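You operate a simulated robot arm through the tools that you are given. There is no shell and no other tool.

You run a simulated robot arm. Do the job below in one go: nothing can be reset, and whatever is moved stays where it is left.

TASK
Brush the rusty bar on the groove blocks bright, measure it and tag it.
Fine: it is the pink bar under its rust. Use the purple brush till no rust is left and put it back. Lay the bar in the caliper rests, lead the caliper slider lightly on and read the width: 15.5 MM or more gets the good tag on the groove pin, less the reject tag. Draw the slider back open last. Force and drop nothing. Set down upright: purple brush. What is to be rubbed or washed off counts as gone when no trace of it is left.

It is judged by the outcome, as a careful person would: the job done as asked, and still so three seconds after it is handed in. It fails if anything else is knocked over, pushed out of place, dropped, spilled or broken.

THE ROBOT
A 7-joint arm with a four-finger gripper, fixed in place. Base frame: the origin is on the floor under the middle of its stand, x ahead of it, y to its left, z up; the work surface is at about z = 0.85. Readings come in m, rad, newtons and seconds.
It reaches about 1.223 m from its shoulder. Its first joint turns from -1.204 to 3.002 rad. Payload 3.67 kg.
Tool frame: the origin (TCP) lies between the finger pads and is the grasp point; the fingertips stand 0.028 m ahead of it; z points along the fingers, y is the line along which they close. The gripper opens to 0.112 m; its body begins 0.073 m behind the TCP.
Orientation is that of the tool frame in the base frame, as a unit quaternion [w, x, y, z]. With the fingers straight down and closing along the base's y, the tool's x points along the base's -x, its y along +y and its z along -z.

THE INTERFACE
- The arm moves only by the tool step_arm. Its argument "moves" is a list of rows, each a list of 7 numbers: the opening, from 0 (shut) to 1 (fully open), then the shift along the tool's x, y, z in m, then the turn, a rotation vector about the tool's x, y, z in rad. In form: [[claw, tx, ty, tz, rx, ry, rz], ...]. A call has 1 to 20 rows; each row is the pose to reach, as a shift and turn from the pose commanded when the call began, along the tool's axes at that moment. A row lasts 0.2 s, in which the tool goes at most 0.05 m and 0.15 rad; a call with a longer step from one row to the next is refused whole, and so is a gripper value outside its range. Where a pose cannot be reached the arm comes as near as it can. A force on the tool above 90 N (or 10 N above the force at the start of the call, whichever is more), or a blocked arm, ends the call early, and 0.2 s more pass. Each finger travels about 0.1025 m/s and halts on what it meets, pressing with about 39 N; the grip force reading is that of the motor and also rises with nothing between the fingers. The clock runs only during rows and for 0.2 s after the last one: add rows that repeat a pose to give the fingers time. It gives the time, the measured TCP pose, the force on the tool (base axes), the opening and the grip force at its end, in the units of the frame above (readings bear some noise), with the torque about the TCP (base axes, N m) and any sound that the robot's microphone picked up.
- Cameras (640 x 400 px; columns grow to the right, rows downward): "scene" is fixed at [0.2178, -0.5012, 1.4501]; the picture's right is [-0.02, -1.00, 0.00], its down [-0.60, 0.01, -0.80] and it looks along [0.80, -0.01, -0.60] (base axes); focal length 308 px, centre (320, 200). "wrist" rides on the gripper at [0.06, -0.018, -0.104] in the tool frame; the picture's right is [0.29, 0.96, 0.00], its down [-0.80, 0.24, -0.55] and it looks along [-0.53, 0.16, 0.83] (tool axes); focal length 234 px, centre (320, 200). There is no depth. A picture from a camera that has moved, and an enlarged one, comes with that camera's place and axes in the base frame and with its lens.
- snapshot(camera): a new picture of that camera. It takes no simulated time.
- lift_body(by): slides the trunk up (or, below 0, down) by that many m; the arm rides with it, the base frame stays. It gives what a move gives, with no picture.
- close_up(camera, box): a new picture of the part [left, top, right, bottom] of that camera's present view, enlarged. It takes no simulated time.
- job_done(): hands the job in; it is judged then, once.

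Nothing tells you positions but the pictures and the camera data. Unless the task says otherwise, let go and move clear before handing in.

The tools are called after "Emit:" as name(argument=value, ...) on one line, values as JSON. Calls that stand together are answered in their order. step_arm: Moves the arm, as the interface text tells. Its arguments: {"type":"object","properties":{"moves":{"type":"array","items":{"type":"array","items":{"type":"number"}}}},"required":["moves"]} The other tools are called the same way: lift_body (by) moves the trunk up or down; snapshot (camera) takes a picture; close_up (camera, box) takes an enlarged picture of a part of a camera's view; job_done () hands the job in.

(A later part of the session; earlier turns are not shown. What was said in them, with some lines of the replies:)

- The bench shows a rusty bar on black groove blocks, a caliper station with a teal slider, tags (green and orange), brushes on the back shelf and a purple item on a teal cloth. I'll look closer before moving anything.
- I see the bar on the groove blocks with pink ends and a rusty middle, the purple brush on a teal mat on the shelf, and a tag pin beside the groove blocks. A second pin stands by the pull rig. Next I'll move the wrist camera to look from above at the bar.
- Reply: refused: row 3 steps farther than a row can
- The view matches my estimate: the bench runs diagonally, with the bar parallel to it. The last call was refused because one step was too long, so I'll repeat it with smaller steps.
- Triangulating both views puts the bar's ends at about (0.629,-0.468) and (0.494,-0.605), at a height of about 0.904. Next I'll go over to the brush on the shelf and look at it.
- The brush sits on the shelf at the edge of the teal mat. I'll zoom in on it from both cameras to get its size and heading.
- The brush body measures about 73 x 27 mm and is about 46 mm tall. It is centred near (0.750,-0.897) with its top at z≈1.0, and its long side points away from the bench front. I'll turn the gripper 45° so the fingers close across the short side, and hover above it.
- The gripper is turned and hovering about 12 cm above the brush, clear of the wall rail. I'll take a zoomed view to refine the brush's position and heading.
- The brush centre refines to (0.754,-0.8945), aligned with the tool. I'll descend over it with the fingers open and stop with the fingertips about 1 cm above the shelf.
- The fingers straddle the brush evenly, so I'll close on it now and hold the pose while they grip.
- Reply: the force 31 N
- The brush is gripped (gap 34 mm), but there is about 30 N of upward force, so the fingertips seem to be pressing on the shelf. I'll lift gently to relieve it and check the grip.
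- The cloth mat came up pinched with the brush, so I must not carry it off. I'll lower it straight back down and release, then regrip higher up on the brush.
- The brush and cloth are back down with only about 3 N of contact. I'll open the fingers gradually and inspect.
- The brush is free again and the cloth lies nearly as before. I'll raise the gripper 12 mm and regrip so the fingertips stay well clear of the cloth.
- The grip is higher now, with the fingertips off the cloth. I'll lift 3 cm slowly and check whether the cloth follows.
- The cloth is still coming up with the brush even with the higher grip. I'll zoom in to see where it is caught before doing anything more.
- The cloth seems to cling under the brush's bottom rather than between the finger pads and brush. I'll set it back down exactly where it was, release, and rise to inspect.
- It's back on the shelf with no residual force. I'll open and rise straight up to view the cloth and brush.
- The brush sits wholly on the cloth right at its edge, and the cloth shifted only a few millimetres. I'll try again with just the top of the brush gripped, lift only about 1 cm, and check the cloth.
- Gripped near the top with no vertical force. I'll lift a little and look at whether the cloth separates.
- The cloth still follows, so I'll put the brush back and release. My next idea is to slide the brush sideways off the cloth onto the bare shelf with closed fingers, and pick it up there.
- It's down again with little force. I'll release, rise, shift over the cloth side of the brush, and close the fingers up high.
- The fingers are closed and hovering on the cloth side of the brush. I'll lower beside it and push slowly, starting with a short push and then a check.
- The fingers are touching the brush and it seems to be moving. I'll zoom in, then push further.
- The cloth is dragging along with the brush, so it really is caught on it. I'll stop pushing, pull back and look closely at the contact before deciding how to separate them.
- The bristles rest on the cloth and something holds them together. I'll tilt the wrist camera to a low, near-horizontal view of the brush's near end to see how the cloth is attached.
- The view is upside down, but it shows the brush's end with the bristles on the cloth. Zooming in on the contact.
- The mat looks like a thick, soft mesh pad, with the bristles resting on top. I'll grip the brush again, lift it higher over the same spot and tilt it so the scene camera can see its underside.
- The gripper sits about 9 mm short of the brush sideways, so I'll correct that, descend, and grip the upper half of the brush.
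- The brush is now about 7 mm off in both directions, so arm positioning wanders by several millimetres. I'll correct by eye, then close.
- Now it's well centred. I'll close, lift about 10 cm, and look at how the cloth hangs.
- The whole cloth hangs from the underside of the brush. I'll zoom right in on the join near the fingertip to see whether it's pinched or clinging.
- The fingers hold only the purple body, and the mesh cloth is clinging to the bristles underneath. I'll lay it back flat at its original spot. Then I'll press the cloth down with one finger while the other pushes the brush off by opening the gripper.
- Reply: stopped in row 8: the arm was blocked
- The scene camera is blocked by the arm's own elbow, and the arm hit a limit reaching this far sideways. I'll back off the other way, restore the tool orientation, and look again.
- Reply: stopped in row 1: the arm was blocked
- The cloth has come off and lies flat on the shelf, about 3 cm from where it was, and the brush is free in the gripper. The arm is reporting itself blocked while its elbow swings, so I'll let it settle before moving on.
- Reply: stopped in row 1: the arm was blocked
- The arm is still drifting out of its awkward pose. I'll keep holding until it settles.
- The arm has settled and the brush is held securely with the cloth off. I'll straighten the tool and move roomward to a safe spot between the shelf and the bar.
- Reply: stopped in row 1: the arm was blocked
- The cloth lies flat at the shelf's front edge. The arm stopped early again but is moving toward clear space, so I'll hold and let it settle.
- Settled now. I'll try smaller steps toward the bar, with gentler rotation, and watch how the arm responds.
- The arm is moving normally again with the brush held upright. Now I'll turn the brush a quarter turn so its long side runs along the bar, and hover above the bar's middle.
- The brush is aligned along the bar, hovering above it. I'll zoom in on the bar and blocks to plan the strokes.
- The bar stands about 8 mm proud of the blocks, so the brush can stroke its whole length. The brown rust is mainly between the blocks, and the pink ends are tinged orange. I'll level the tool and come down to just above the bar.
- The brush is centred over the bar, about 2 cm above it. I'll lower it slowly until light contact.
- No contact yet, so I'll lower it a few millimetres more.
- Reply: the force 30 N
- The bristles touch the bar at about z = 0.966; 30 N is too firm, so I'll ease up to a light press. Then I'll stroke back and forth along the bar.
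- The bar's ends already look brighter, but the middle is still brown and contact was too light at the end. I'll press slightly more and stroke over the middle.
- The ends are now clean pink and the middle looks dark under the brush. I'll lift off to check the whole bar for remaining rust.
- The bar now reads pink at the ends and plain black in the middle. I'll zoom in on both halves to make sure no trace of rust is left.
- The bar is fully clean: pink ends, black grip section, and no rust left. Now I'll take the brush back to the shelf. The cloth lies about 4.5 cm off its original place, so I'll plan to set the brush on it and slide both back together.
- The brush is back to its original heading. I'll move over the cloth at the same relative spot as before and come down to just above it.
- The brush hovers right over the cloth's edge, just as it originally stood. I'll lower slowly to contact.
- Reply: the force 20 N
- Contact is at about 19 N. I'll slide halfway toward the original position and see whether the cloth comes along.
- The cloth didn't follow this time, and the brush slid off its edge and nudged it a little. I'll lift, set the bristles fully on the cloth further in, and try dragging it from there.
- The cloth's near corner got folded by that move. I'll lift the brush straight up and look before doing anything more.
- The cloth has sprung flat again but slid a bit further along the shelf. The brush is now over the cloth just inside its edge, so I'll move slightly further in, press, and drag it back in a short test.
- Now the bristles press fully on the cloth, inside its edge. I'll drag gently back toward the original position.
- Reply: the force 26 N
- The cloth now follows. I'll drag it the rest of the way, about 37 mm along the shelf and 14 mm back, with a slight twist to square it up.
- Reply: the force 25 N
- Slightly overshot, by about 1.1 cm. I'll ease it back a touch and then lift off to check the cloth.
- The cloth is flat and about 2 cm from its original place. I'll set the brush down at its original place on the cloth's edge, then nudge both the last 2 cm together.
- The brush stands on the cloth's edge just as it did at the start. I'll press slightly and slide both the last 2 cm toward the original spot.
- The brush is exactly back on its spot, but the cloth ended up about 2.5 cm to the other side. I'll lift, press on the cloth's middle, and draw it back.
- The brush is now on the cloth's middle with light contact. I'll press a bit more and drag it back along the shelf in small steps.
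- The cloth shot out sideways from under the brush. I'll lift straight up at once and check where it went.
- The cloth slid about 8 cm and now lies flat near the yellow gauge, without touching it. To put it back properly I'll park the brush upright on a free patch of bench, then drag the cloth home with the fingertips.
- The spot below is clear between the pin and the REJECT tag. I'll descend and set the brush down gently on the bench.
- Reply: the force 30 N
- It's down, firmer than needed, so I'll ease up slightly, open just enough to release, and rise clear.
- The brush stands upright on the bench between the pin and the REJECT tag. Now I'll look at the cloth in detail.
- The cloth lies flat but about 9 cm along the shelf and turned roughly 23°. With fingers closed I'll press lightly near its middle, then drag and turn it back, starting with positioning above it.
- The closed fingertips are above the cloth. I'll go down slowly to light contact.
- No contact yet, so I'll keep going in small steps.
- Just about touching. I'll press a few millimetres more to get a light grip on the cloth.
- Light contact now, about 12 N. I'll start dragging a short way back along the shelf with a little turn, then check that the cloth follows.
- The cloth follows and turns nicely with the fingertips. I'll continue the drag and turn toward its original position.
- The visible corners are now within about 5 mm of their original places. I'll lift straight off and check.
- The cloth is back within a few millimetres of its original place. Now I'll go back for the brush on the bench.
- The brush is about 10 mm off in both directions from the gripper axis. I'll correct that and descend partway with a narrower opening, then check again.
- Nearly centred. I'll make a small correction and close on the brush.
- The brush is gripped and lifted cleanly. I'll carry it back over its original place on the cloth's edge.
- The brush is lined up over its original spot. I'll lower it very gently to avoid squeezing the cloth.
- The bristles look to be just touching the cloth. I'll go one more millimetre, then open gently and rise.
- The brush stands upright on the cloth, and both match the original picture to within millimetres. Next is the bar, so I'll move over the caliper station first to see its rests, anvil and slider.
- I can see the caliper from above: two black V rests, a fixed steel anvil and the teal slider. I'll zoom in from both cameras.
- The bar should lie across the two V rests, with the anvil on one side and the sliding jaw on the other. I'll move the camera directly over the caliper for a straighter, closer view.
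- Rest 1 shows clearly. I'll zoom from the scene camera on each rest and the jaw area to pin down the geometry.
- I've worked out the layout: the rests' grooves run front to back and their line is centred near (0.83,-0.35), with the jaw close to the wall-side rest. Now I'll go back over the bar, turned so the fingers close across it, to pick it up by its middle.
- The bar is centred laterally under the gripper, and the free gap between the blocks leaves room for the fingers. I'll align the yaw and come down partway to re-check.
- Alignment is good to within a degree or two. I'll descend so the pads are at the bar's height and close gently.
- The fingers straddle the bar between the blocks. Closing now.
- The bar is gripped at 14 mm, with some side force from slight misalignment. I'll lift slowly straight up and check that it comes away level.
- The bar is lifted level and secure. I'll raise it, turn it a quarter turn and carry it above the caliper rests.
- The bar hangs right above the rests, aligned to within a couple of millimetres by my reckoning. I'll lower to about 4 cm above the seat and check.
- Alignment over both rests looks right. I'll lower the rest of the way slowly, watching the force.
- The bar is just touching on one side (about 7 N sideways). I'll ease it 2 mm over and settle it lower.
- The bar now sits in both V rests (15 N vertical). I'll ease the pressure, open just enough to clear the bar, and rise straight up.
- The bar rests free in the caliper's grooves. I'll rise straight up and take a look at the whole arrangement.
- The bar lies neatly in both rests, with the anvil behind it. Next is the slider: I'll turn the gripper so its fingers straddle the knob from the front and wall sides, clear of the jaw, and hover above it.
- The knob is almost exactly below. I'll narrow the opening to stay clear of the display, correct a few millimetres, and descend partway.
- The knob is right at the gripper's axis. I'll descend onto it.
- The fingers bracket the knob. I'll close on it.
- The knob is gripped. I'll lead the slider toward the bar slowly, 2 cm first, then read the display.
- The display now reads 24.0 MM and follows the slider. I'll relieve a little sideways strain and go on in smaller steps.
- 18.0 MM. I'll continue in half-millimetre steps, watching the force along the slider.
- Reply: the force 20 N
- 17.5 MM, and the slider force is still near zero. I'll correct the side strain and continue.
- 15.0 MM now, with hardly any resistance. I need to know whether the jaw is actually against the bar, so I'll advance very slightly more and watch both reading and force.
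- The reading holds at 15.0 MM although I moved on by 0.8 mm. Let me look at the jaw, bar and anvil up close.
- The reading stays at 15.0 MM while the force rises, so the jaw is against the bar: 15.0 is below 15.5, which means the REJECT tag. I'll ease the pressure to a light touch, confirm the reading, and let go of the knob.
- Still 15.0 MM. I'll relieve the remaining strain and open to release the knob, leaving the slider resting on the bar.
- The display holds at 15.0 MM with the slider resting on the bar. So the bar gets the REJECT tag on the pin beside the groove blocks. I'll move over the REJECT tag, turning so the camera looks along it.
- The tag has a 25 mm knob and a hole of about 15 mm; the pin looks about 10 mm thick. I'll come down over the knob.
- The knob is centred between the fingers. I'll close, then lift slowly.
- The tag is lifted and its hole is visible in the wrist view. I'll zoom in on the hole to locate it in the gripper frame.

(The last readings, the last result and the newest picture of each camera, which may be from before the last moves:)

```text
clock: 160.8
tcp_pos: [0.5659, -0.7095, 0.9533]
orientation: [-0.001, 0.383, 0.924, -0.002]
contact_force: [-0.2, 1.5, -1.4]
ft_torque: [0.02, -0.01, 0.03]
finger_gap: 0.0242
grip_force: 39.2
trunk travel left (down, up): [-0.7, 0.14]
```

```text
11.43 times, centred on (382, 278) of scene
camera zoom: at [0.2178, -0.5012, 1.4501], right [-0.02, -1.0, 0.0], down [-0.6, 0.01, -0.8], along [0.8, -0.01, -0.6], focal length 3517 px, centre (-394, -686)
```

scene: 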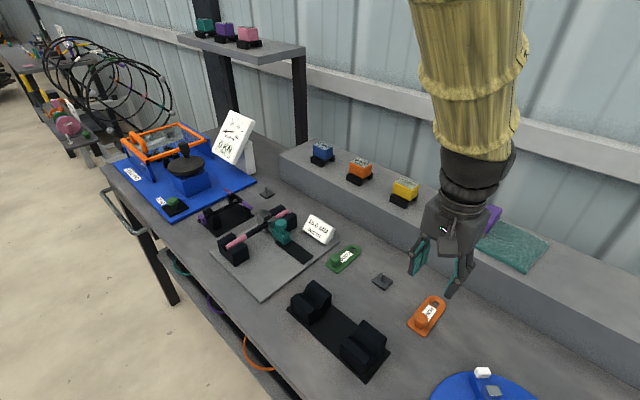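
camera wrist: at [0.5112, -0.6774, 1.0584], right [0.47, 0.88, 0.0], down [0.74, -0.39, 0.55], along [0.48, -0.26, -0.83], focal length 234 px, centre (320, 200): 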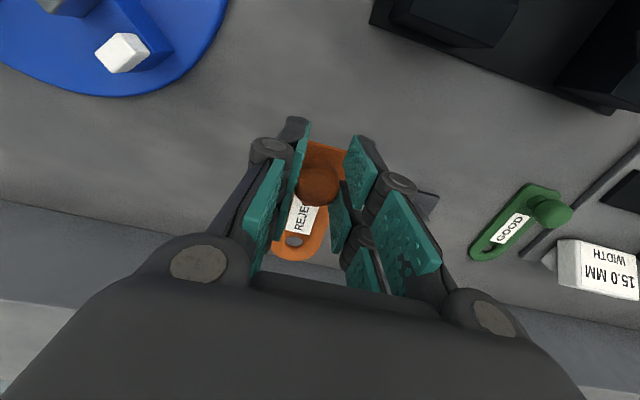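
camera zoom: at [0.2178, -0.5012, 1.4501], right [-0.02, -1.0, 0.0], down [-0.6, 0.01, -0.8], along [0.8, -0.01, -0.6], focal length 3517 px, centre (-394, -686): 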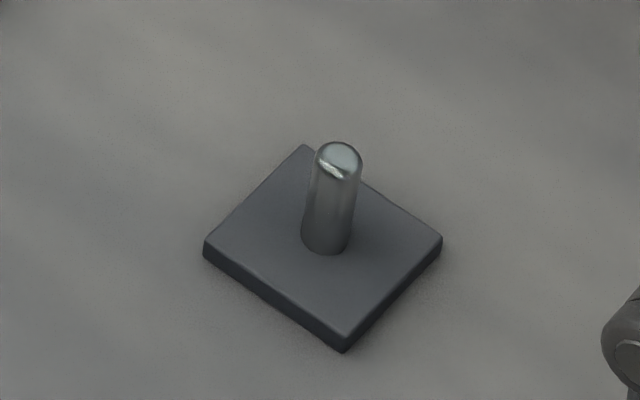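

The pin is about 9.7 mm thick and 27 mm tall, at about (0.685,-0.658) by both cameras. The tag's hole is about 71 mm from the gripper axis. I'll carry the tag so the hole hangs above the pin.

Emit:
step_arm(moves=[[0, 0, 0, -0.02, 0, 0, 0], [0, 0.005, 0.03, -0.025, 0, 0, 0], [0, 0.012, 0.065, -0.025, 0, 0, 0], [0, 0.018, 0.1, -0.025, 0, 0, 0], [0, 0.0233, 0.1206, -0.025, 0, 0, 0], [0, 0.0233, 0.1206, -0.025, 0, 0, 0], [0, 0.0233, 0.1206, -0.025, 0, 0, 0]])

Emit:
snapshot(camera="wrist")

Emit:
close_up(camera="scene", box=[330, 220, 430, 310])

```text
clock: 162.4
tcp_pos: [0.6355, -0.6061, 0.9786]
orientation: [-0.002, 0.383, 0.924, -0.002]
contact_force: [0.2, 1.0, -0.8]
ft_torque: [-0.02, 0.01, -0.02]
finger_gap: 0.024
grip_force: 39.4
trunk travel left (down, up): [-0.7, 0.14]
```

```text
taken
camera wrist: at [0.5805, -0.5746, 1.0845], right [0.47, 0.88, 0.0], down [0.73, -0.39, 0.55], along [0.48, -0.26, -0.83], focal length 234 px, centre (320, 200)
```

wrist: 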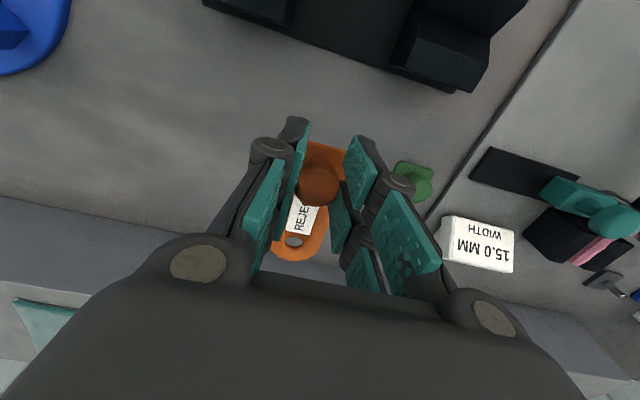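

```text
4.44 times, centred on (380, 265) of scene
camera zoom: at [0.2178, -0.5012, 1.4501], right [-0.02, -1.0, 0.0], down [-0.6, 0.01, -0.8], along [0.8, -0.01, -0.6], focal length 1368 px, centre (53, -89)
```

zoom: 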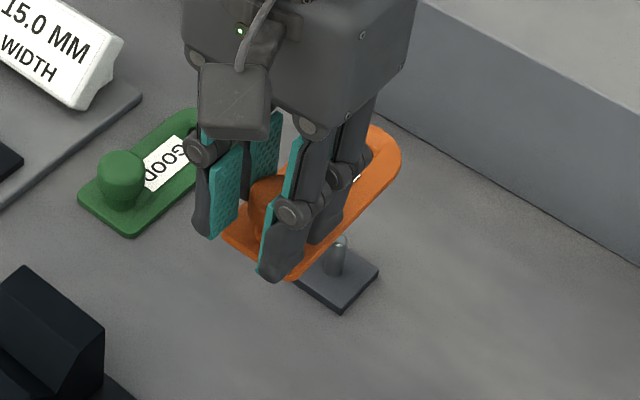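

Emit:
close_up(camera="wrist", box=[260, 180, 360, 280])

Emit:
close_up(camera="scene", box=[365, 235, 425, 295])

```text
4.00 times, centred on (310, 230) of wrist
camera zoom: at [0.5805, -0.5746, 1.0845], right [0.47, 0.88, 0.0], down [0.73, -0.39, 0.55], along [0.48, -0.26, -0.83], focal length 937 px, centre (360, 80)
```

zoom: 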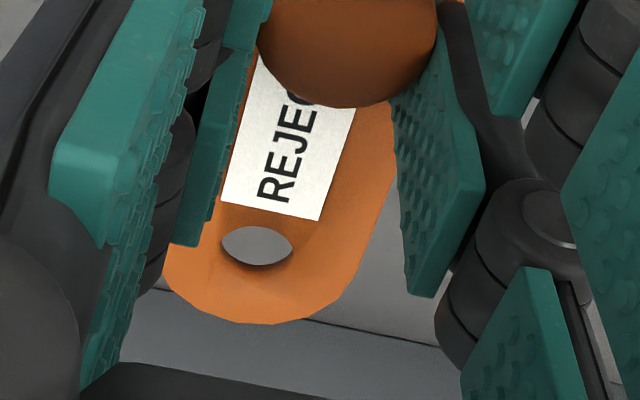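

```text
6.67 times, centred on (395, 265) of scene
camera zoom: at [0.2178, -0.5012, 1.4501], right [-0.02, -1.0, 0.0], down [-0.6, 0.01, -0.8], along [0.8, -0.01, -0.6], focal length 2052 px, centre (-180, -233)
```

zoom: 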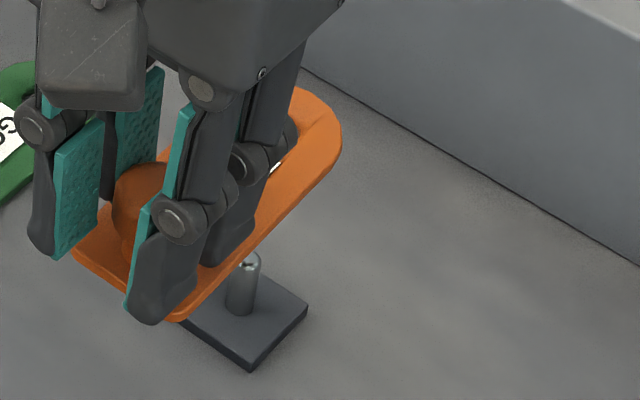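

The hole should be about 2 mm off the pin by my calculations. I'll apply that correction and lower until the tag is just above the pin top, then look.

Emit:
step_arm(moves=[[0, 0.0018, -0.0016, 0.015, 0, 0, 0], [0, 0.0018, -0.0016, 0.03, 0, 0, 0], [0, 0.0018, -0.0016, 0.042, 0, 0, 0], [0, 0.0018, -0.0016, 0.045, 0, 0, 0], [0, 0.0018, -0.0016, 0.045, 0, 0, 0]])

Emit:
close_up(camera="wrist", box=[260, 180, 360, 280])

Emit:
close_up(camera="scene", box=[355, 235, 415, 295])

```text
clock: 163.6
tcp_pos: [0.6335, -0.6059, 0.9349]
orientation: [-0.001, 0.384, 0.923, 0.0]
contact_force: [-0.4, 0.1, -0.2]
ft_torque: [-0.02, 0.02, 0.0]
finger_gap: 0.024
grip_force: 39.0
trunk travel left (down, up): [-0.7, 0.14]
```

```text
4.00 times, centred on (310, 230) of wrist
camera zoom: at [0.5777, -0.5753, 1.0399], right [0.47, 0.88, 0.0], down [0.73, -0.39, 0.55], along [0.48, -0.26, -0.83], focal length 937 px, centre (360, 80)
```

zoom: 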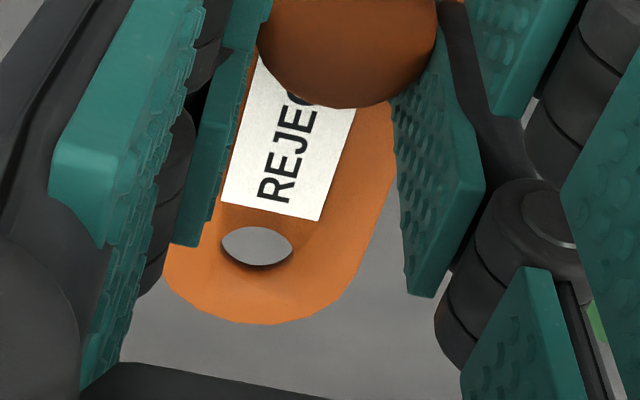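

```text
6.67 times, centred on (385, 265) of scene
camera zoom: at [0.2178, -0.5012, 1.4501], right [-0.02, -1.0, 0.0], down [-0.6, 0.01, -0.8], along [0.8, -0.01, -0.6], focal length 2052 px, centre (-113, -233)
```

zoom: 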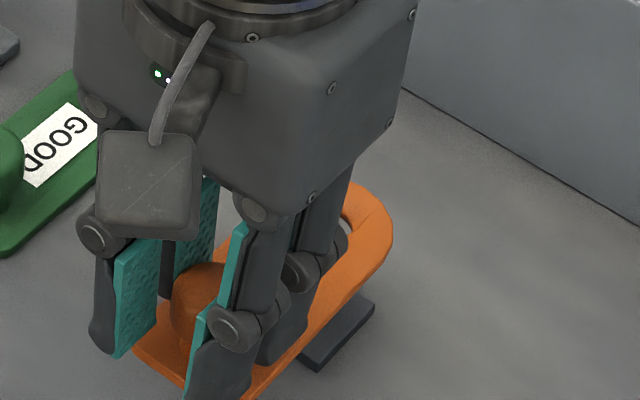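

Emit:
close_up(camera="scene", box=[375, 255, 400, 280])

```text
16.00 times, centred on (388, 268) of scene
camera zoom: at [0.2178, -0.5012, 1.4501], right [-0.02, -1.0, 0.0], down [-0.6, 0.01, -0.8], along [0.8, -0.01, -0.6], focal length 4924 px, centre (-760, -880)
```

zoom: 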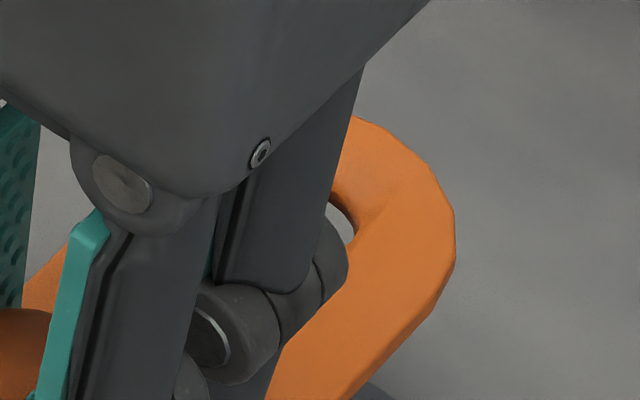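

The scene view shows the hole sitting roughly 4–5 mm too far toward the wall relative to the pin. I'll shift the tag toward the room by that amount and look again before lowering.

Emit:
step_arm(moves=[[0, 0.0045, 0.001, 0, 0, 0, 0], [0, 0.0045, 0.001, 0, 0, 0, 0], [0, 0.0045, 0.001, 0, 0, 0, 0]])

Emit:
close_up(camera="scene", box=[375, 255, 400, 280])

Emit:
close_up(camera="scene", box=[355, 235, 415, 295])

```text
clock: 164.4
tcp_pos: [0.6308, -0.6028, 0.9344]
orientation: [-0.002, 0.384, 0.923, -0.002]
contact_force: [0.4, 1.2, -0.5]
ft_torque: [0.06, 0.02, 0.0]
finger_gap: 0.0241
grip_force: 39.1
trunk travel left (down, up): [-0.7, 0.14]
```

```text
16.00 times, centred on (388, 268) of scene
camera zoom: at [0.2178, -0.5012, 1.4501], right [-0.02, -1.0, 0.0], down [-0.6, 0.01, -0.8], along [0.8, -0.01, -0.6], focal length 4924 px, centre (-760, -880)
```

zoom: 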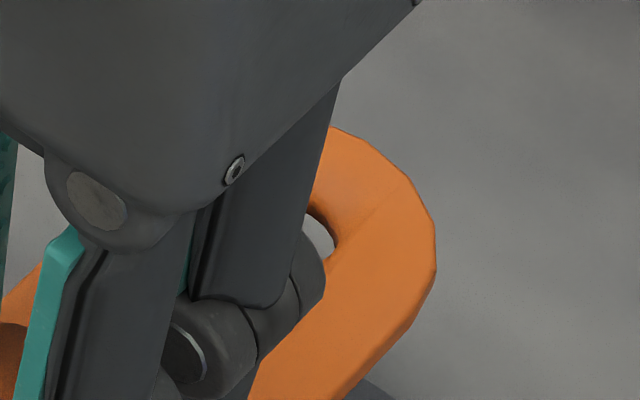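

```text
6.67 times, centred on (385, 265) of scene
camera zoom: at [0.2178, -0.5012, 1.4501], right [-0.02, -1.0, 0.0], down [-0.6, 0.01, -0.8], along [0.8, -0.01, -0.6], focal length 2052 px, centre (-113, -233)
```

zoom: 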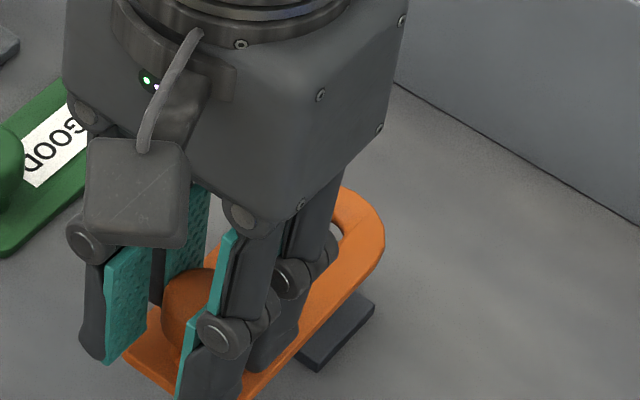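

Now within about 1.5 mm of the pin line. I'll nudge 1 mm more and lower slowly, watching for contact on the pin top.

Emit:
step_arm(moves=[[0, 0.001, 0.0003, 0.004, 0, 0, 0], [0, 0.001, 0.0003, 0.008, 0, 0, 0], [0, 0.001, 0.0003, 0.012, 0, 0, 0], [0, 0.001, 0.0003, 0.012, 0, 0, 0]])

Emit:
close_up(camera="wrist", box=[260, 180, 360, 280])

Emit:
close_up(camera="scene", box=[355, 235, 415, 295])

```text
clock: 165.4
tcp_pos: [0.6304, -0.602, 0.9228]
orientation: [-0.001, 0.383, 0.924, -0.001]
contact_force: [0.2, 0.0, -0.4]
ft_torque: [0.01, -0.04, 0.0]
finger_gap: 0.0239
grip_force: 39.2
trunk travel left (down, up): [-0.7, 0.14]
```

```text
4.00 times, centred on (310, 230) of wrist
camera zoom: at [0.5746, -0.5704, 1.0273], right [0.47, 0.88, 0.0], down [0.73, -0.39, 0.55], along [0.48, -0.26, -0.83], focal length 937 px, centre (360, 80)
```

zoom: 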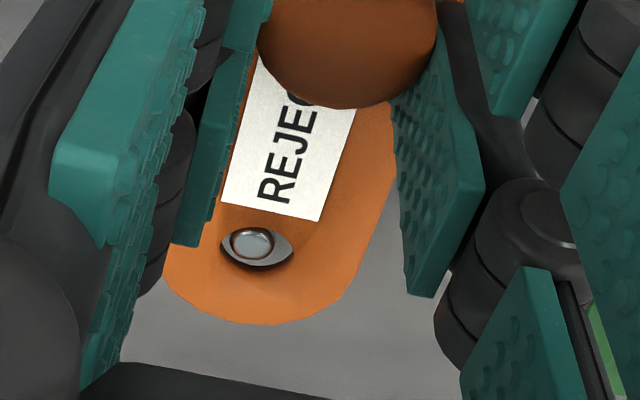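

```text
6.67 times, centred on (385, 265) of scene
camera zoom: at [0.2178, -0.5012, 1.4501], right [-0.02, -1.0, 0.0], down [-0.6, 0.01, -0.8], along [0.8, -0.01, -0.6], focal length 2052 px, centre (-113, -233)
```

zoom: 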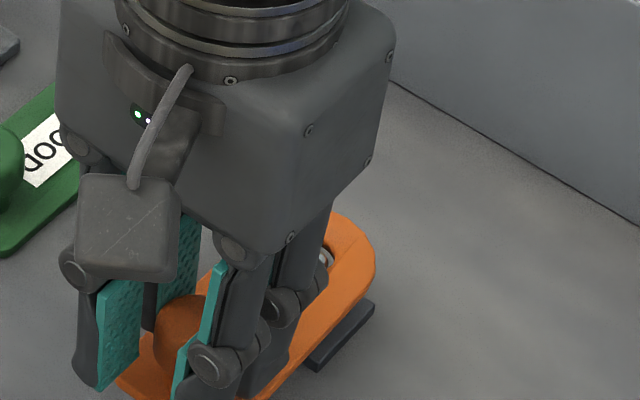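

The pin top is visible right inside the hole. I'll nudge 1 mm sideways and lower the tag down the pin.

Emit:
step_arm(moves=[[0, 0, -0.001, 0.003, 0, 0, 0], [0, 0, -0.001, 0.007, 0, 0, 0], [0, 0, -0.001, 0.011, 0, 0, 0], [0, 0, -0.001, 0.015, 0, 0, 0], [0, 0, -0.001, 0.015, 0, 0, 0]])

Emit:
close_up(camera="wrist", box=[260, 180, 360, 280])

Emit:
close_up(camera="scene", box=[355, 235, 415, 295])

```text
clock: 166.6
tcp_pos: [0.6281, -0.6029, 0.9089]
orientation: [-0.001, 0.383, 0.924, -0.001]
contact_force: [0.8, -0.6, 0.0]
ft_torque: [0.0, 0.03, 0.0]
finger_gap: 0.0237
grip_force: 38.6
trunk travel left (down, up): [-0.7, 0.14]
```

```text
4.00 times, centred on (310, 230) of wrist
camera zoom: at [0.5732, -0.5714, 1.0126], right [0.47, 0.88, 0.0], down [0.73, -0.39, 0.55], along [0.48, -0.26, -0.83], focal length 937 px, centre (360, 80)
```

zoom: 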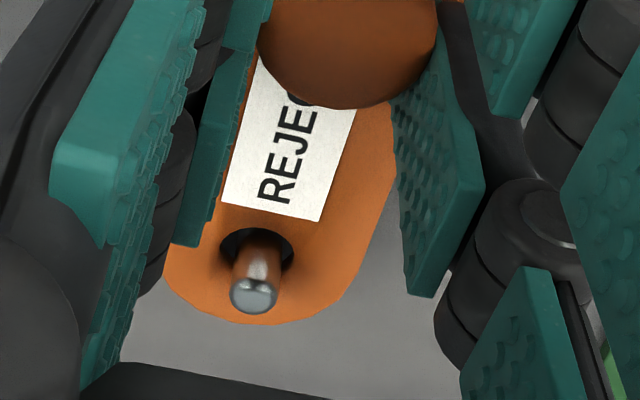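

```text
6.67 times, centred on (385, 265) of scene
camera zoom: at [0.2178, -0.5012, 1.4501], right [-0.02, -1.0, 0.0], down [-0.6, 0.01, -0.8], along [0.8, -0.01, -0.6], focal length 2052 px, centre (-113, -233)
```

zoom: 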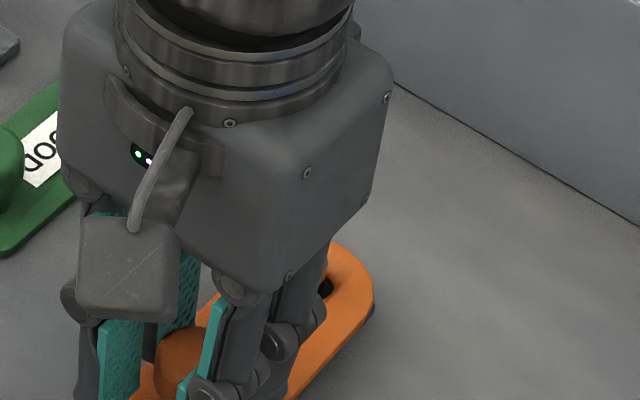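

The pin has passed through the hole cleanly. I'll lower the rest of the way until the tag rests.

Emit:
step_arm(moves=[[0, 0, 0, 0.003, 0, 0, 0], [0, 0, 0, 0.006, 0, 0, 0], [0, 0, 0, 0.008, 0, 0, 0], [0, 0, 0, 0.008, 0, 0, 0]])

Emit:
close_up(camera="wrist", box=[260, 180, 360, 280])

```text
clock: 167.6
tcp_pos: [0.6296, -0.6029, 0.8995]
orientation: [0.001, 0.383, 0.924, -0.001]
contact_force: [1.0, -1.3, 1.3]
ft_torque: [-0.08, -0.1, 0.01]
finger_gap: 0.0236
grip_force: 39.5
trunk travel left (down, up): [-0.7, 0.14]
```

```text
4.00 times, centred on (310, 230) of wrist
camera zoom: at [0.5736, -0.5718, 1.0045], right [0.47, 0.88, 0.0], down [0.73, -0.39, 0.55], along [0.49, -0.26, -0.83], focal length 937 px, centre (360, 80)
```

zoom: 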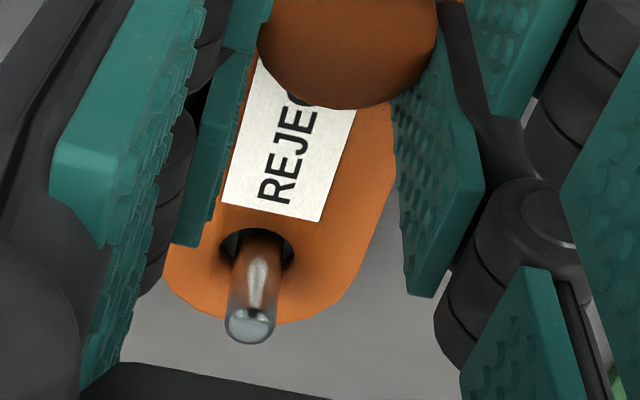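

Light contact now. One or two millimetres more, then I'll release.

Emit:
step_arm(moves=[[0, 0, 0, 0.0015, 0, 0, 0], [0, 0, 0, 0.0025, 0, 0, 0], [0, 0, 0, 0.0025, 0, 0, 0]])

Emit:
close_up(camera="scene", box=[345, 235, 415, 305])

```text
clock: 168.4
tcp_pos: [0.6281, -0.6017, 0.8983]
orientation: [0.0, 0.383, 0.924, -0.002]
contact_force: [3.1, -2.9, 14.9]
ft_torque: [-0.78, -0.75, -0.01]
finger_gap: 0.0237
grip_force: 39.0
trunk travel left (down, up): [-0.7, 0.14]
```

```text
5.71 times, centred on (380, 270) of scene
camera zoom: at [0.2178, -0.5012, 1.4501], right [-0.02, -1.0, 0.0], down [-0.6, 0.01, -0.8], along [0.8, -0.01, -0.6], focal length 1759 px, centre (-23, -200)
```

zoom: 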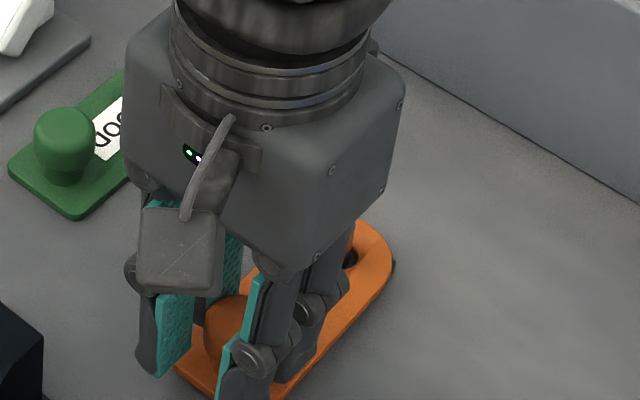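

The tag's hole end is seated on the pin base. I'll ease off, open, and rise.

Emit:
step_arm(moves=[[0, 0, 0, -0.0015, 0, 0, 0], [0.22, 0, 0, -0.0015, 0, 0, 0], [0.28, 0, 0, -0.0015, 0, 0, 0], [0.38, 0, 0, -0.0015, 0, 0, 0], [0.48, 0, 0, -0.0015, 0, 0, 0], [0.48, 0, 0, -0.0015, 0, 0, 0], [0.48, 0, 0, -0.02, 0, 0, 0], [0.48, 0, 0, -0.05, 0, 0, 0], [0.48, 0, 0, -0.09, 0, 0, 0], [0.48, 0, 0, -0.13, 0, 0, 0], [0.48, 0, 0, -0.17, 0, 0, 0], [0.48, 0, 0, -0.19, 0, 0, 0]])

Emit:
snapshot(camera="scene")

Emit:
close_up(camera="scene", box=[325, 235, 415, 315])

Emit:
snapshot(camera="wrist")

```text
clock: 171.0
tcp_pos: [0.6301, -0.601, 1.0868]
orientation: [-0.001, 0.383, 0.924, -0.001]
contact_force: [0.3, 0.3, -0.1]
ft_torque: [0.01, -0.03, -0.02]
finger_gap: 0.054
grip_force: 0.0
trunk travel left (down, up): [-0.7, 0.14]
```

```text
taken
```

scene: 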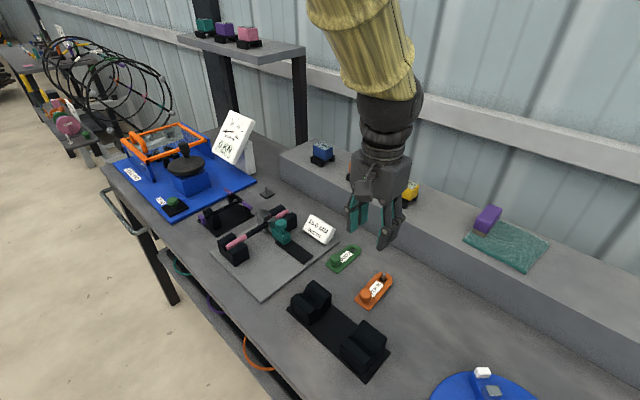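

```text
5.00 times, centred on (370, 275) of scene
camera zoom: at [0.2178, -0.5012, 1.4501], right [-0.02, -1.0, 0.0], down [-0.6, 0.01, -0.8], along [0.8, -0.01, -0.6], focal length 1539 px, centre (70, -175)
```

zoom: 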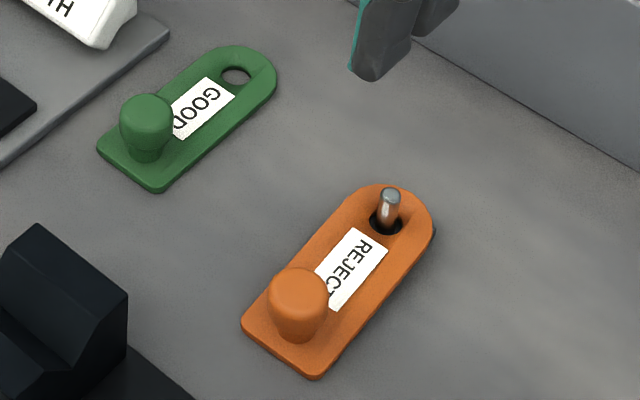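

```text
taken
camera wrist: at [0.575, -0.5696, 1.1917], right [0.47, 0.88, 0.0], down [0.73, -0.39, 0.55], along [0.49, -0.26, -0.83], focal length 234 px, centre (320, 200)
```

wrist: 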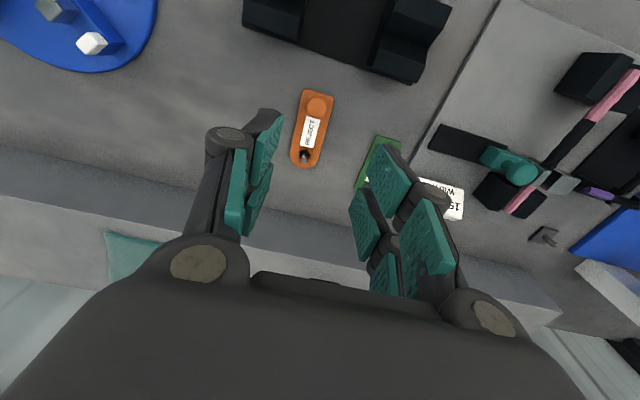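

The REJECT tag hangs on the groove pin. The last step is to draw the slider back open, so I'll return above its knob with the same orientation as before.

Emit:
step_arm(moves=[[0.48, 0, 0.015, 0, 0, 0, -0.13], [0.48, 0, 0.035, 0, 0, 0, -0.26], [0.48, 0, 0.055, 0, 0, 0, -0.39], [0.48, 0, 0.075, 0, 0, 0, -0.52], [0.48, 0.001, 0.095, 0, 0, 0, -0.65], [0.48, 0.001, 0.115, 0, 0, 0, -0.78], [0.48, 0.001, 0.14, 0, 0, 0, -0.91], [0.48, 0.002, 0.165, 0, 0, 0, -1.04], [0.48, 0.002, 0.19, 0, 0, 0, -1.17], [0.48, 0.002, 0.215, 0, 0, 0, -1.3], [0.48, 0.002, 0.24, 0, 0, 0, -1.43], [0.48, 0.0025, 0.2659, 0, 0, 0, -1.56], [0.48, 0.0025, 0.2659, 0.03, 0, 0, -1.587], [0.48, 0.0025, 0.2659, 0.04, 0, 0, -1.587], [0.48, 0.0025, 0.2659, 0.04, 0, 0, -1.587]])

Emit:
snapshot(camera="wrist")

Emit:
close_up(camera="scene", box=[220, 160, 340, 270])

```text
clock: 174.2
tcp_pos: [0.8162, -0.4131, 1.0444]
orientation: [-0.002, -0.39, 0.921, 0.0]
contact_force: [-0.1, 0.7, -0.2]
ft_torque: [0.02, 0.03, 0.03]
finger_gap: 0.0539
grip_force: 0.0
trunk travel left (down, up): [-0.7, 0.14]
```

```text
taken
camera wrist: at [0.787, -0.4665, 1.1495], right [-0.89, 0.46, 0.0], down [0.38, 0.74, 0.55], along [0.25, 0.49, -0.83], focal length 234 px, centre (320, 200)
```

wrist: 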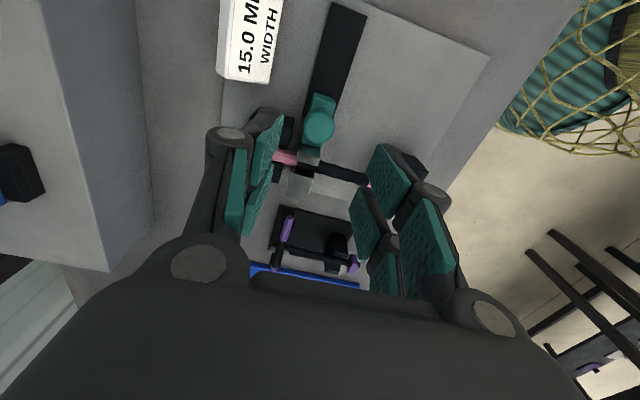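

```text
3.64 times, centred on (280, 215) of scene
camera zoom: at [0.2178, -0.5012, 1.4501], right [-0.02, -1.0, 0.0], down [-0.6, 0.01, -0.8], along [0.8, -0.01, -0.6], focal length 1119 px, centre (466, 146)
```

zoom: 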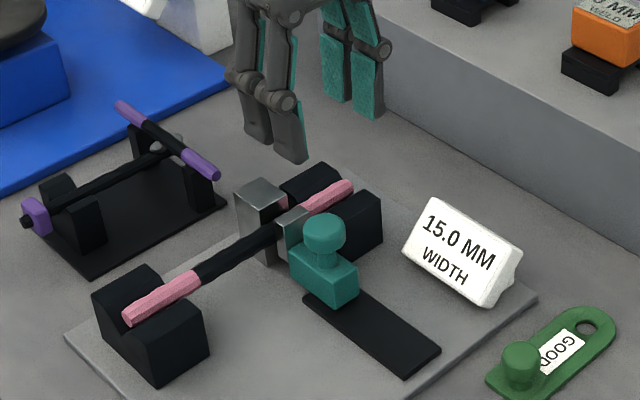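

The knob is right below the gripper. I'll descend and grip it as before.

Emit:
step_arm(moves=[[0.45, -0.001, 0, 0.035, 0, 0, 0], [0.45, -0.001, 0, 0.065, 0, 0, 0], [0.45, -0.001, 0, 0.085, 0, 0, 0], [0.45, -0.001, 0, 0.085, 0, 0, 0]])

Emit:
snapshot(camera="wrist")

```text
clock: 175.2
tcp_pos: [0.8167, -0.4135, 0.961]
orientation: [-0.002, -0.39, 0.921, 0.0]
contact_force: [0.5, 0.5, 0.6]
ft_torque: [0.0, 0.0, -0.01]
finger_gap: 0.0502
grip_force: 0.0
trunk travel left (down, up): [-0.7, 0.14]
```

```text
taken
camera wrist: at [0.7866, -0.4672, 1.0657], right [-0.89, 0.46, 0.0], down [0.38, 0.74, 0.55], along [0.25, 0.49, -0.83], focal length 234 px, centre (320, 200)
```

wrist: 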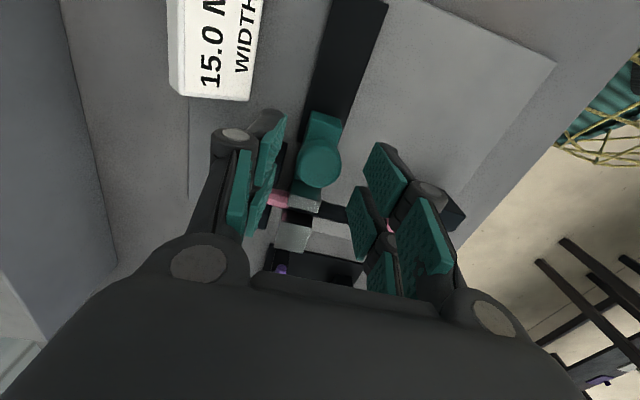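

Emit:
step_arm(moves=[[0.45, -0.002, 0, 0.012, 0, 0, 0], [0.45, -0.002, 0, 0.024, 0, 0, 0], [0.45, -0.002, 0, 0.029, 0, 0, 0], [0.45, -0.002, 0, 0.029, 0, 0, 0]])

Emit:
snapshot(camera="wrist")

```text
clock: 176.2
tcp_pos: [0.8176, -0.4127, 0.9311]
orientation: [-0.003, -0.39, 0.921, 0.0]
contact_force: [-0.8, 0.0, 0.3]
ft_torque: [-0.03, 0.01, 0.03]
finger_gap: 0.0504
grip_force: 0.0
trunk travel left (down, up): [-0.7, 0.14]
```

```text
taken
camera wrist: at [0.7885, -0.466, 1.0369], right [-0.89, 0.46, 0.0], down [0.38, 0.74, 0.55], along [0.25, 0.49, -0.83], focal length 234 px, centre (320, 200)
```

wrist: 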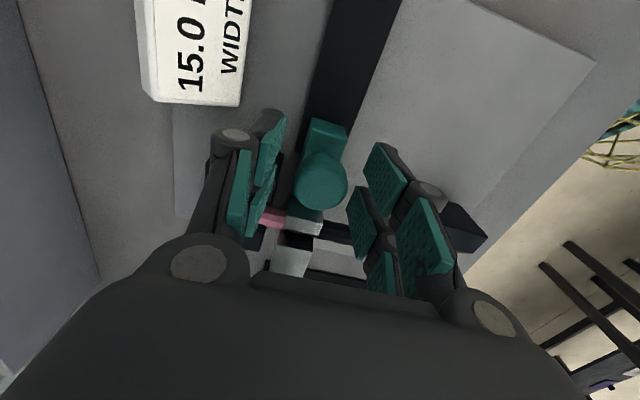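

Knob centred again. I'll close on it and draw the slider slowly back.

Emit:
step_arm(moves=[[0.35, 0, 0, 0, 0, 0, 0], [0.28, 0, 0, 0, 0, 0, 0], [0.2, 0, 0, 0, 0, 0, 0], [0.1, 0, 0, 0, 0, 0, 0], [0.1, 0, 0, 0, 0, 0, 0], [0.1, 0.002, 0, 0, 0, 0, 0], [0.1, 0.005, 0, 0, 0, 0, 0], [0.1, 0.009, 0, 0, 0, 0, 0], [0.1, 0.009, 0, 0, 0, 0, 0]])

Emit:
close_up(camera="scene", box=[220, 180, 340, 270])

```text
clock: 178.2
tcp_pos: [0.8102, -0.4168, 0.931]
orientation: [-0.002, -0.389, 0.921, -0.001]
contact_force: [2.3, -2.2, 2.2]
ft_torque: [-0.1, 0.04, 0.0]
finger_gap: 0.0274
grip_force: 44.6
trunk travel left (down, up): [-0.7, 0.14]
```

```text
4.44 times, centred on (280, 225) of scene
camera zoom: at [0.2178, -0.5012, 1.4501], right [-0.02, -1.0, 0.0], down [-0.6, 0.01, -0.8], along [0.8, -0.01, -0.6], focal length 1368 px, centre (498, 89)
```

zoom: 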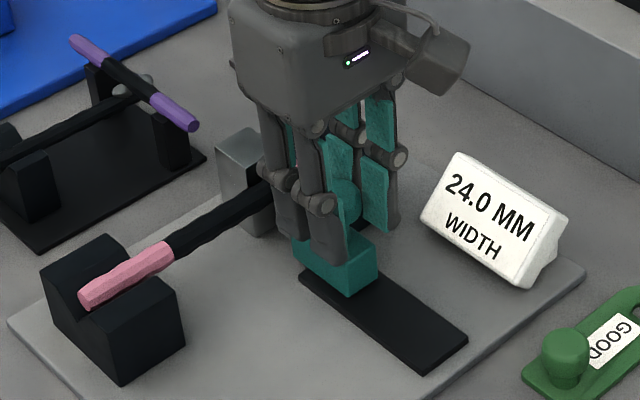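

24.0 MM and opening smoothly. I'll continue back toward the original 45.

Emit:
step_arm(moves=[[0.1, 0.004, 0, 0, 0, 0, 0], [0.1, 0.008, 0, 0, 0, 0, 0], [0.1, 0.012, 0, 0, 0, 0, 0], [0.1, 0.016, 0, 0, 0, 0, 0], [0.1, 0.019, 0, 0, 0, 0, 0], [0.1, 0.019, 0, 0, 0, 0, 0]])

Emit:
close_up(camera="scene", box=[220, 180, 340, 270])

```text
clock: 179.6
tcp_pos: [0.7973, -0.4301, 0.9312]
orientation: [-0.002, -0.389, 0.921, 0.0]
contact_force: [0.4, -0.8, -5.4]
ft_torque: [-0.15, 0.05, 0.01]
finger_gap: 0.0272
grip_force: 45.0
trunk travel left (down, up): [-0.7, 0.14]
```

```text
4.44 times, centred on (280, 225) of scene
camera zoom: at [0.2178, -0.5012, 1.4501], right [-0.02, -1.0, 0.0], down [-0.6, 0.01, -0.8], along [0.8, -0.01, -0.6], focal length 1368 px, centre (498, 89)
```

zoom: 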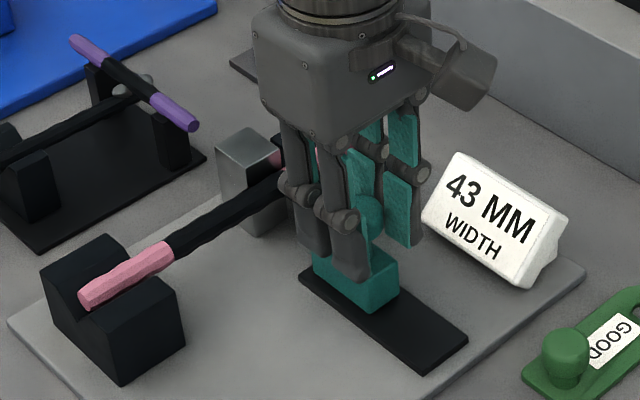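

43 MM. A couple of millimetres more brings it back to where it stood.

Emit:
step_arm(moves=[[0.1, 0.001, 0, 0, 0, 0, 0], [0.1, 0.002, 0, 0.0004, 0, 0, 0], [0.1, 0.002, 0, 0.0004, 0, 0, 0]])

Emit:
close_up(camera="scene", box=[300, 205, 330, 235])

```text
clock: 180.4
tcp_pos: [0.7964, -0.4317, 0.9316]
orientation: [-0.003, -0.39, 0.921, 0.0]
contact_force: [0.6, 0.5, -3.0]
ft_torque: [-0.27, 0.28, 0.03]
finger_gap: 0.0273
grip_force: 44.6
trunk travel left (down, up): [-0.7, 0.14]
```

```text
13.33 times, centred on (315, 220) of scene
camera zoom: at [0.2178, -0.5012, 1.4501], right [-0.02, -1.0, 0.0], down [-0.6, 0.01, -0.8], along [0.8, -0.01, -0.6], focal length 4104 px, centre (387, -67)
```

zoom: 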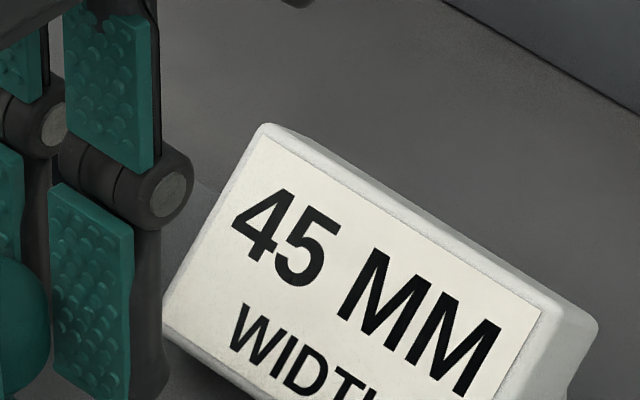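

The slider is fully open again at 45 MM. I'll release the knob and rise clear.

Emit:
step_arm(moves=[[0.1, 0, 0, 0.0003, 0, 0, 0], [0.26, 0, 0, 0.0003, 0, 0, 0], [0.33, 0, 0, 0.0003, 0, 0, 0], [0.45, 0, 0, 0.0003, 0, 0, 0], [0.45, 0, 0, 0.0003, 0, 0, 0], [0.45, 0, 0, -0.02, 0, 0, 0], [0.45, 0, 0, -0.06, 0, 0, 0], [0.45, 0, 0, -0.1, 0, 0, 0], [0.45, 0, 0, -0.14, 0, 0, 0], [0.45, 0, 0, -0.18, 0, 0, 0], [0.45, 0.04, 0, -0.2, 0, 0, 0], [0.45, 0.08, 0, -0.21, 0, 0, 0], [0.45, 0.08, 0, -0.21, 0, 0, 0]])

Emit:
snapshot(camera="scene")

Emit:
close_up(camera="scene", box=[205, 185, 345, 305])

Emit:
close_up(camera="scene", box=[325, 190, 560, 340])

```text
clock: 183.2
tcp_pos: [0.7409, -0.4868, 1.1418]
orientation: [-0.004, -0.39, 0.921, -0.001]
contact_force: [0.9, 0.3, -0.2]
ft_torque: [-0.02, 0.03, 0.02]
finger_gap: 0.0505
grip_force: 0.0
trunk travel left (down, up): [-0.7, 0.14]
```

```text
taken
```

scene: 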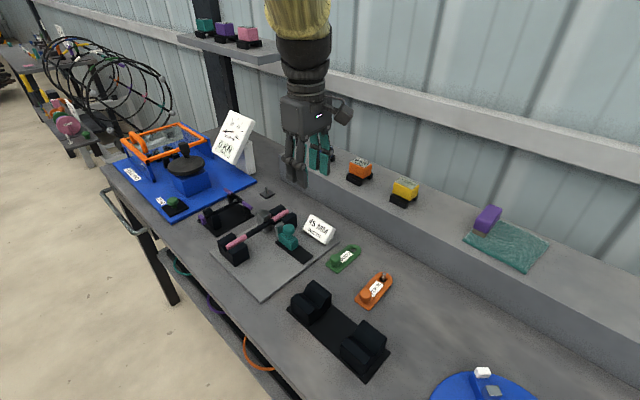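

```text
3.33 times, centred on (275, 245) of scene
camera zoom: at [0.2178, -0.5012, 1.4501], right [-0.02, -1.0, 0.0], down [-0.6, 0.01, -0.8], along [0.8, -0.01, -0.6], focal length 1026 px, centre (470, 50)
```

zoom: 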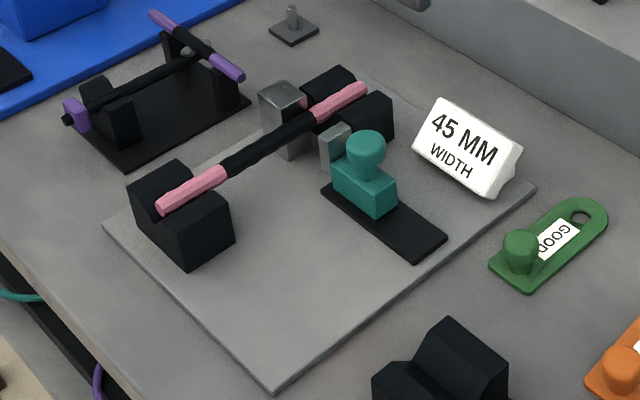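

```text
2.67 times, centred on (442, 265) of scene
camera zoom: at [0.2178, -0.5012, 1.4501], right [-0.02, -1.0, 0.0], down [-0.6, 0.01, -0.8], along [0.8, -0.01, -0.6], focal length 821 px, centre (-7, 27)
```

zoom: 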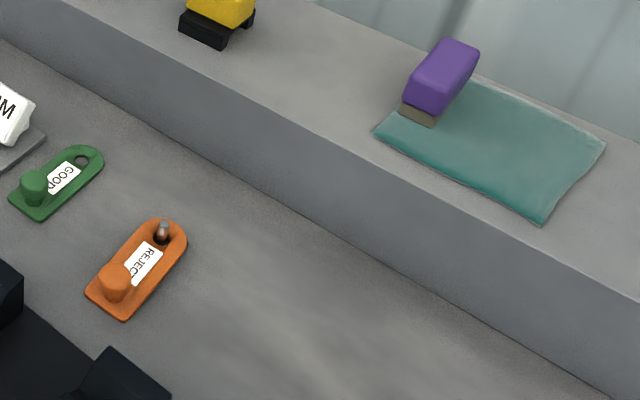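

Everything looks in place. One last close check of the bar from this new angle, and of the brush and tag, before handing in.

Emit:
close_up(camera="scene", box=[220, 200, 300, 260])

Emit:
close_up(camera="scene", box=[440, 190, 560, 280])

Emit:
snapshot(camera="wrist")

```text
6.67 times, centred on (260, 230) of scene
camera zoom: at [0.2178, -0.5012, 1.4501], right [-0.02, -1.0, 0.0], down [-0.6, 0.01, -0.8], along [0.8, -0.01, -0.6], focal length 2052 px, centre (720, 0)
```

zoom: 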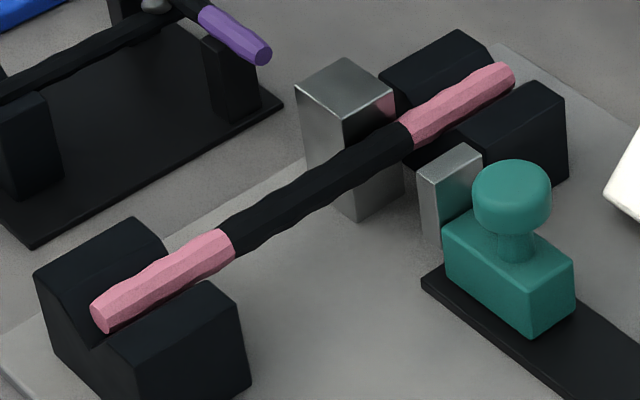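

```text
4.44 times, centred on (500, 235) of scene
camera zoom: at [0.2178, -0.5012, 1.4501], right [-0.02, -1.0, 0.0], down [-0.6, 0.01, -0.8], along [0.8, -0.01, -0.6], focal length 1368 px, centre (-480, 44)
```

zoom: 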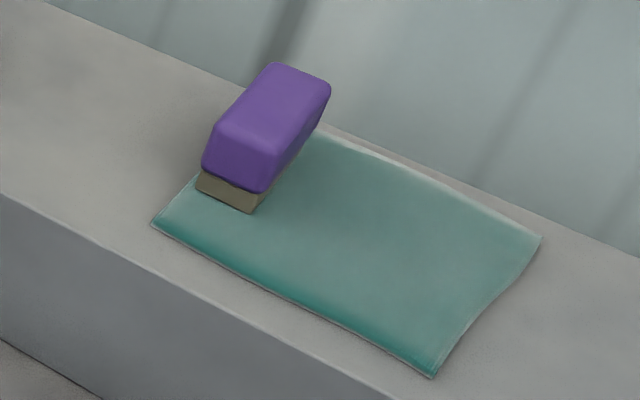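

```text
taken
camera wrist: at [0.7123, -0.5402, 1.2468], right [-0.89, 0.46, 0.0], down [0.38, 0.74, 0.55], along [0.25, 0.49, -0.83], focal length 234 px, centre (320, 200)
```

wrist: 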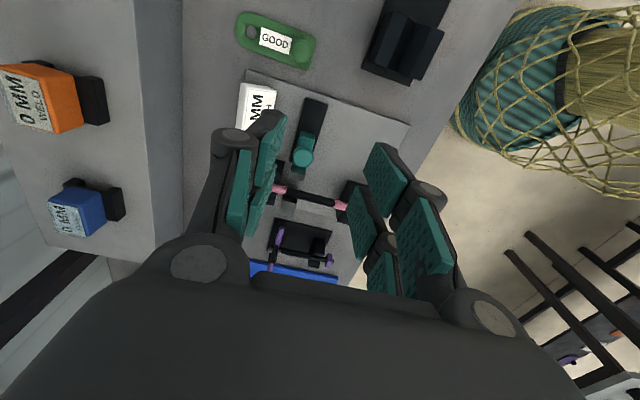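

The bar shows no rust from any angle I can see and lies in the caliper rests. The slider is open at 45 MM, the REJECT tag is on the groove pin (it measured 15.0 MM), and the brush stands upright on its cloth. The gripper is empty and clear, so I'm handing in.

Emit:
job_done()

```text
The job is handed in.
```

The job is finished and handed in. I haven't been told how it was judged.

- **Brushing:** the bar is clean, pink at both ends with a plain black middle. I saw no rust from either camera, but I couldn't see its underside.
- **Brush:** it stands upright in its original spot on the shelf.
- **Measurement:** the bar lies in the caliper rests and read 15.0 MM with the slider lightly on it. That is below 15.5 MM, so it is a reject.
- **Tag:** the reject tag is on the pin beside the groove blocks. There is a second pin by the pull rig; I took the one next to the blocks to be the groove pin.
- **Slider:** drawn back open last, reading 45 MM as at the start.

**Cloth under the brush:** this didn't go cleanly. The cloth clung to the brush when I lifted it, came off in mid-air, and later slid about 9 cm along the shelf. I stood the brush on the bench for a while to drag the cloth back, and both now match the starting picture to within about 1 cm.

**Arm:** it also hit a reach limit and swung for a couple of seconds while holding the brush, but nothing was knocked over.
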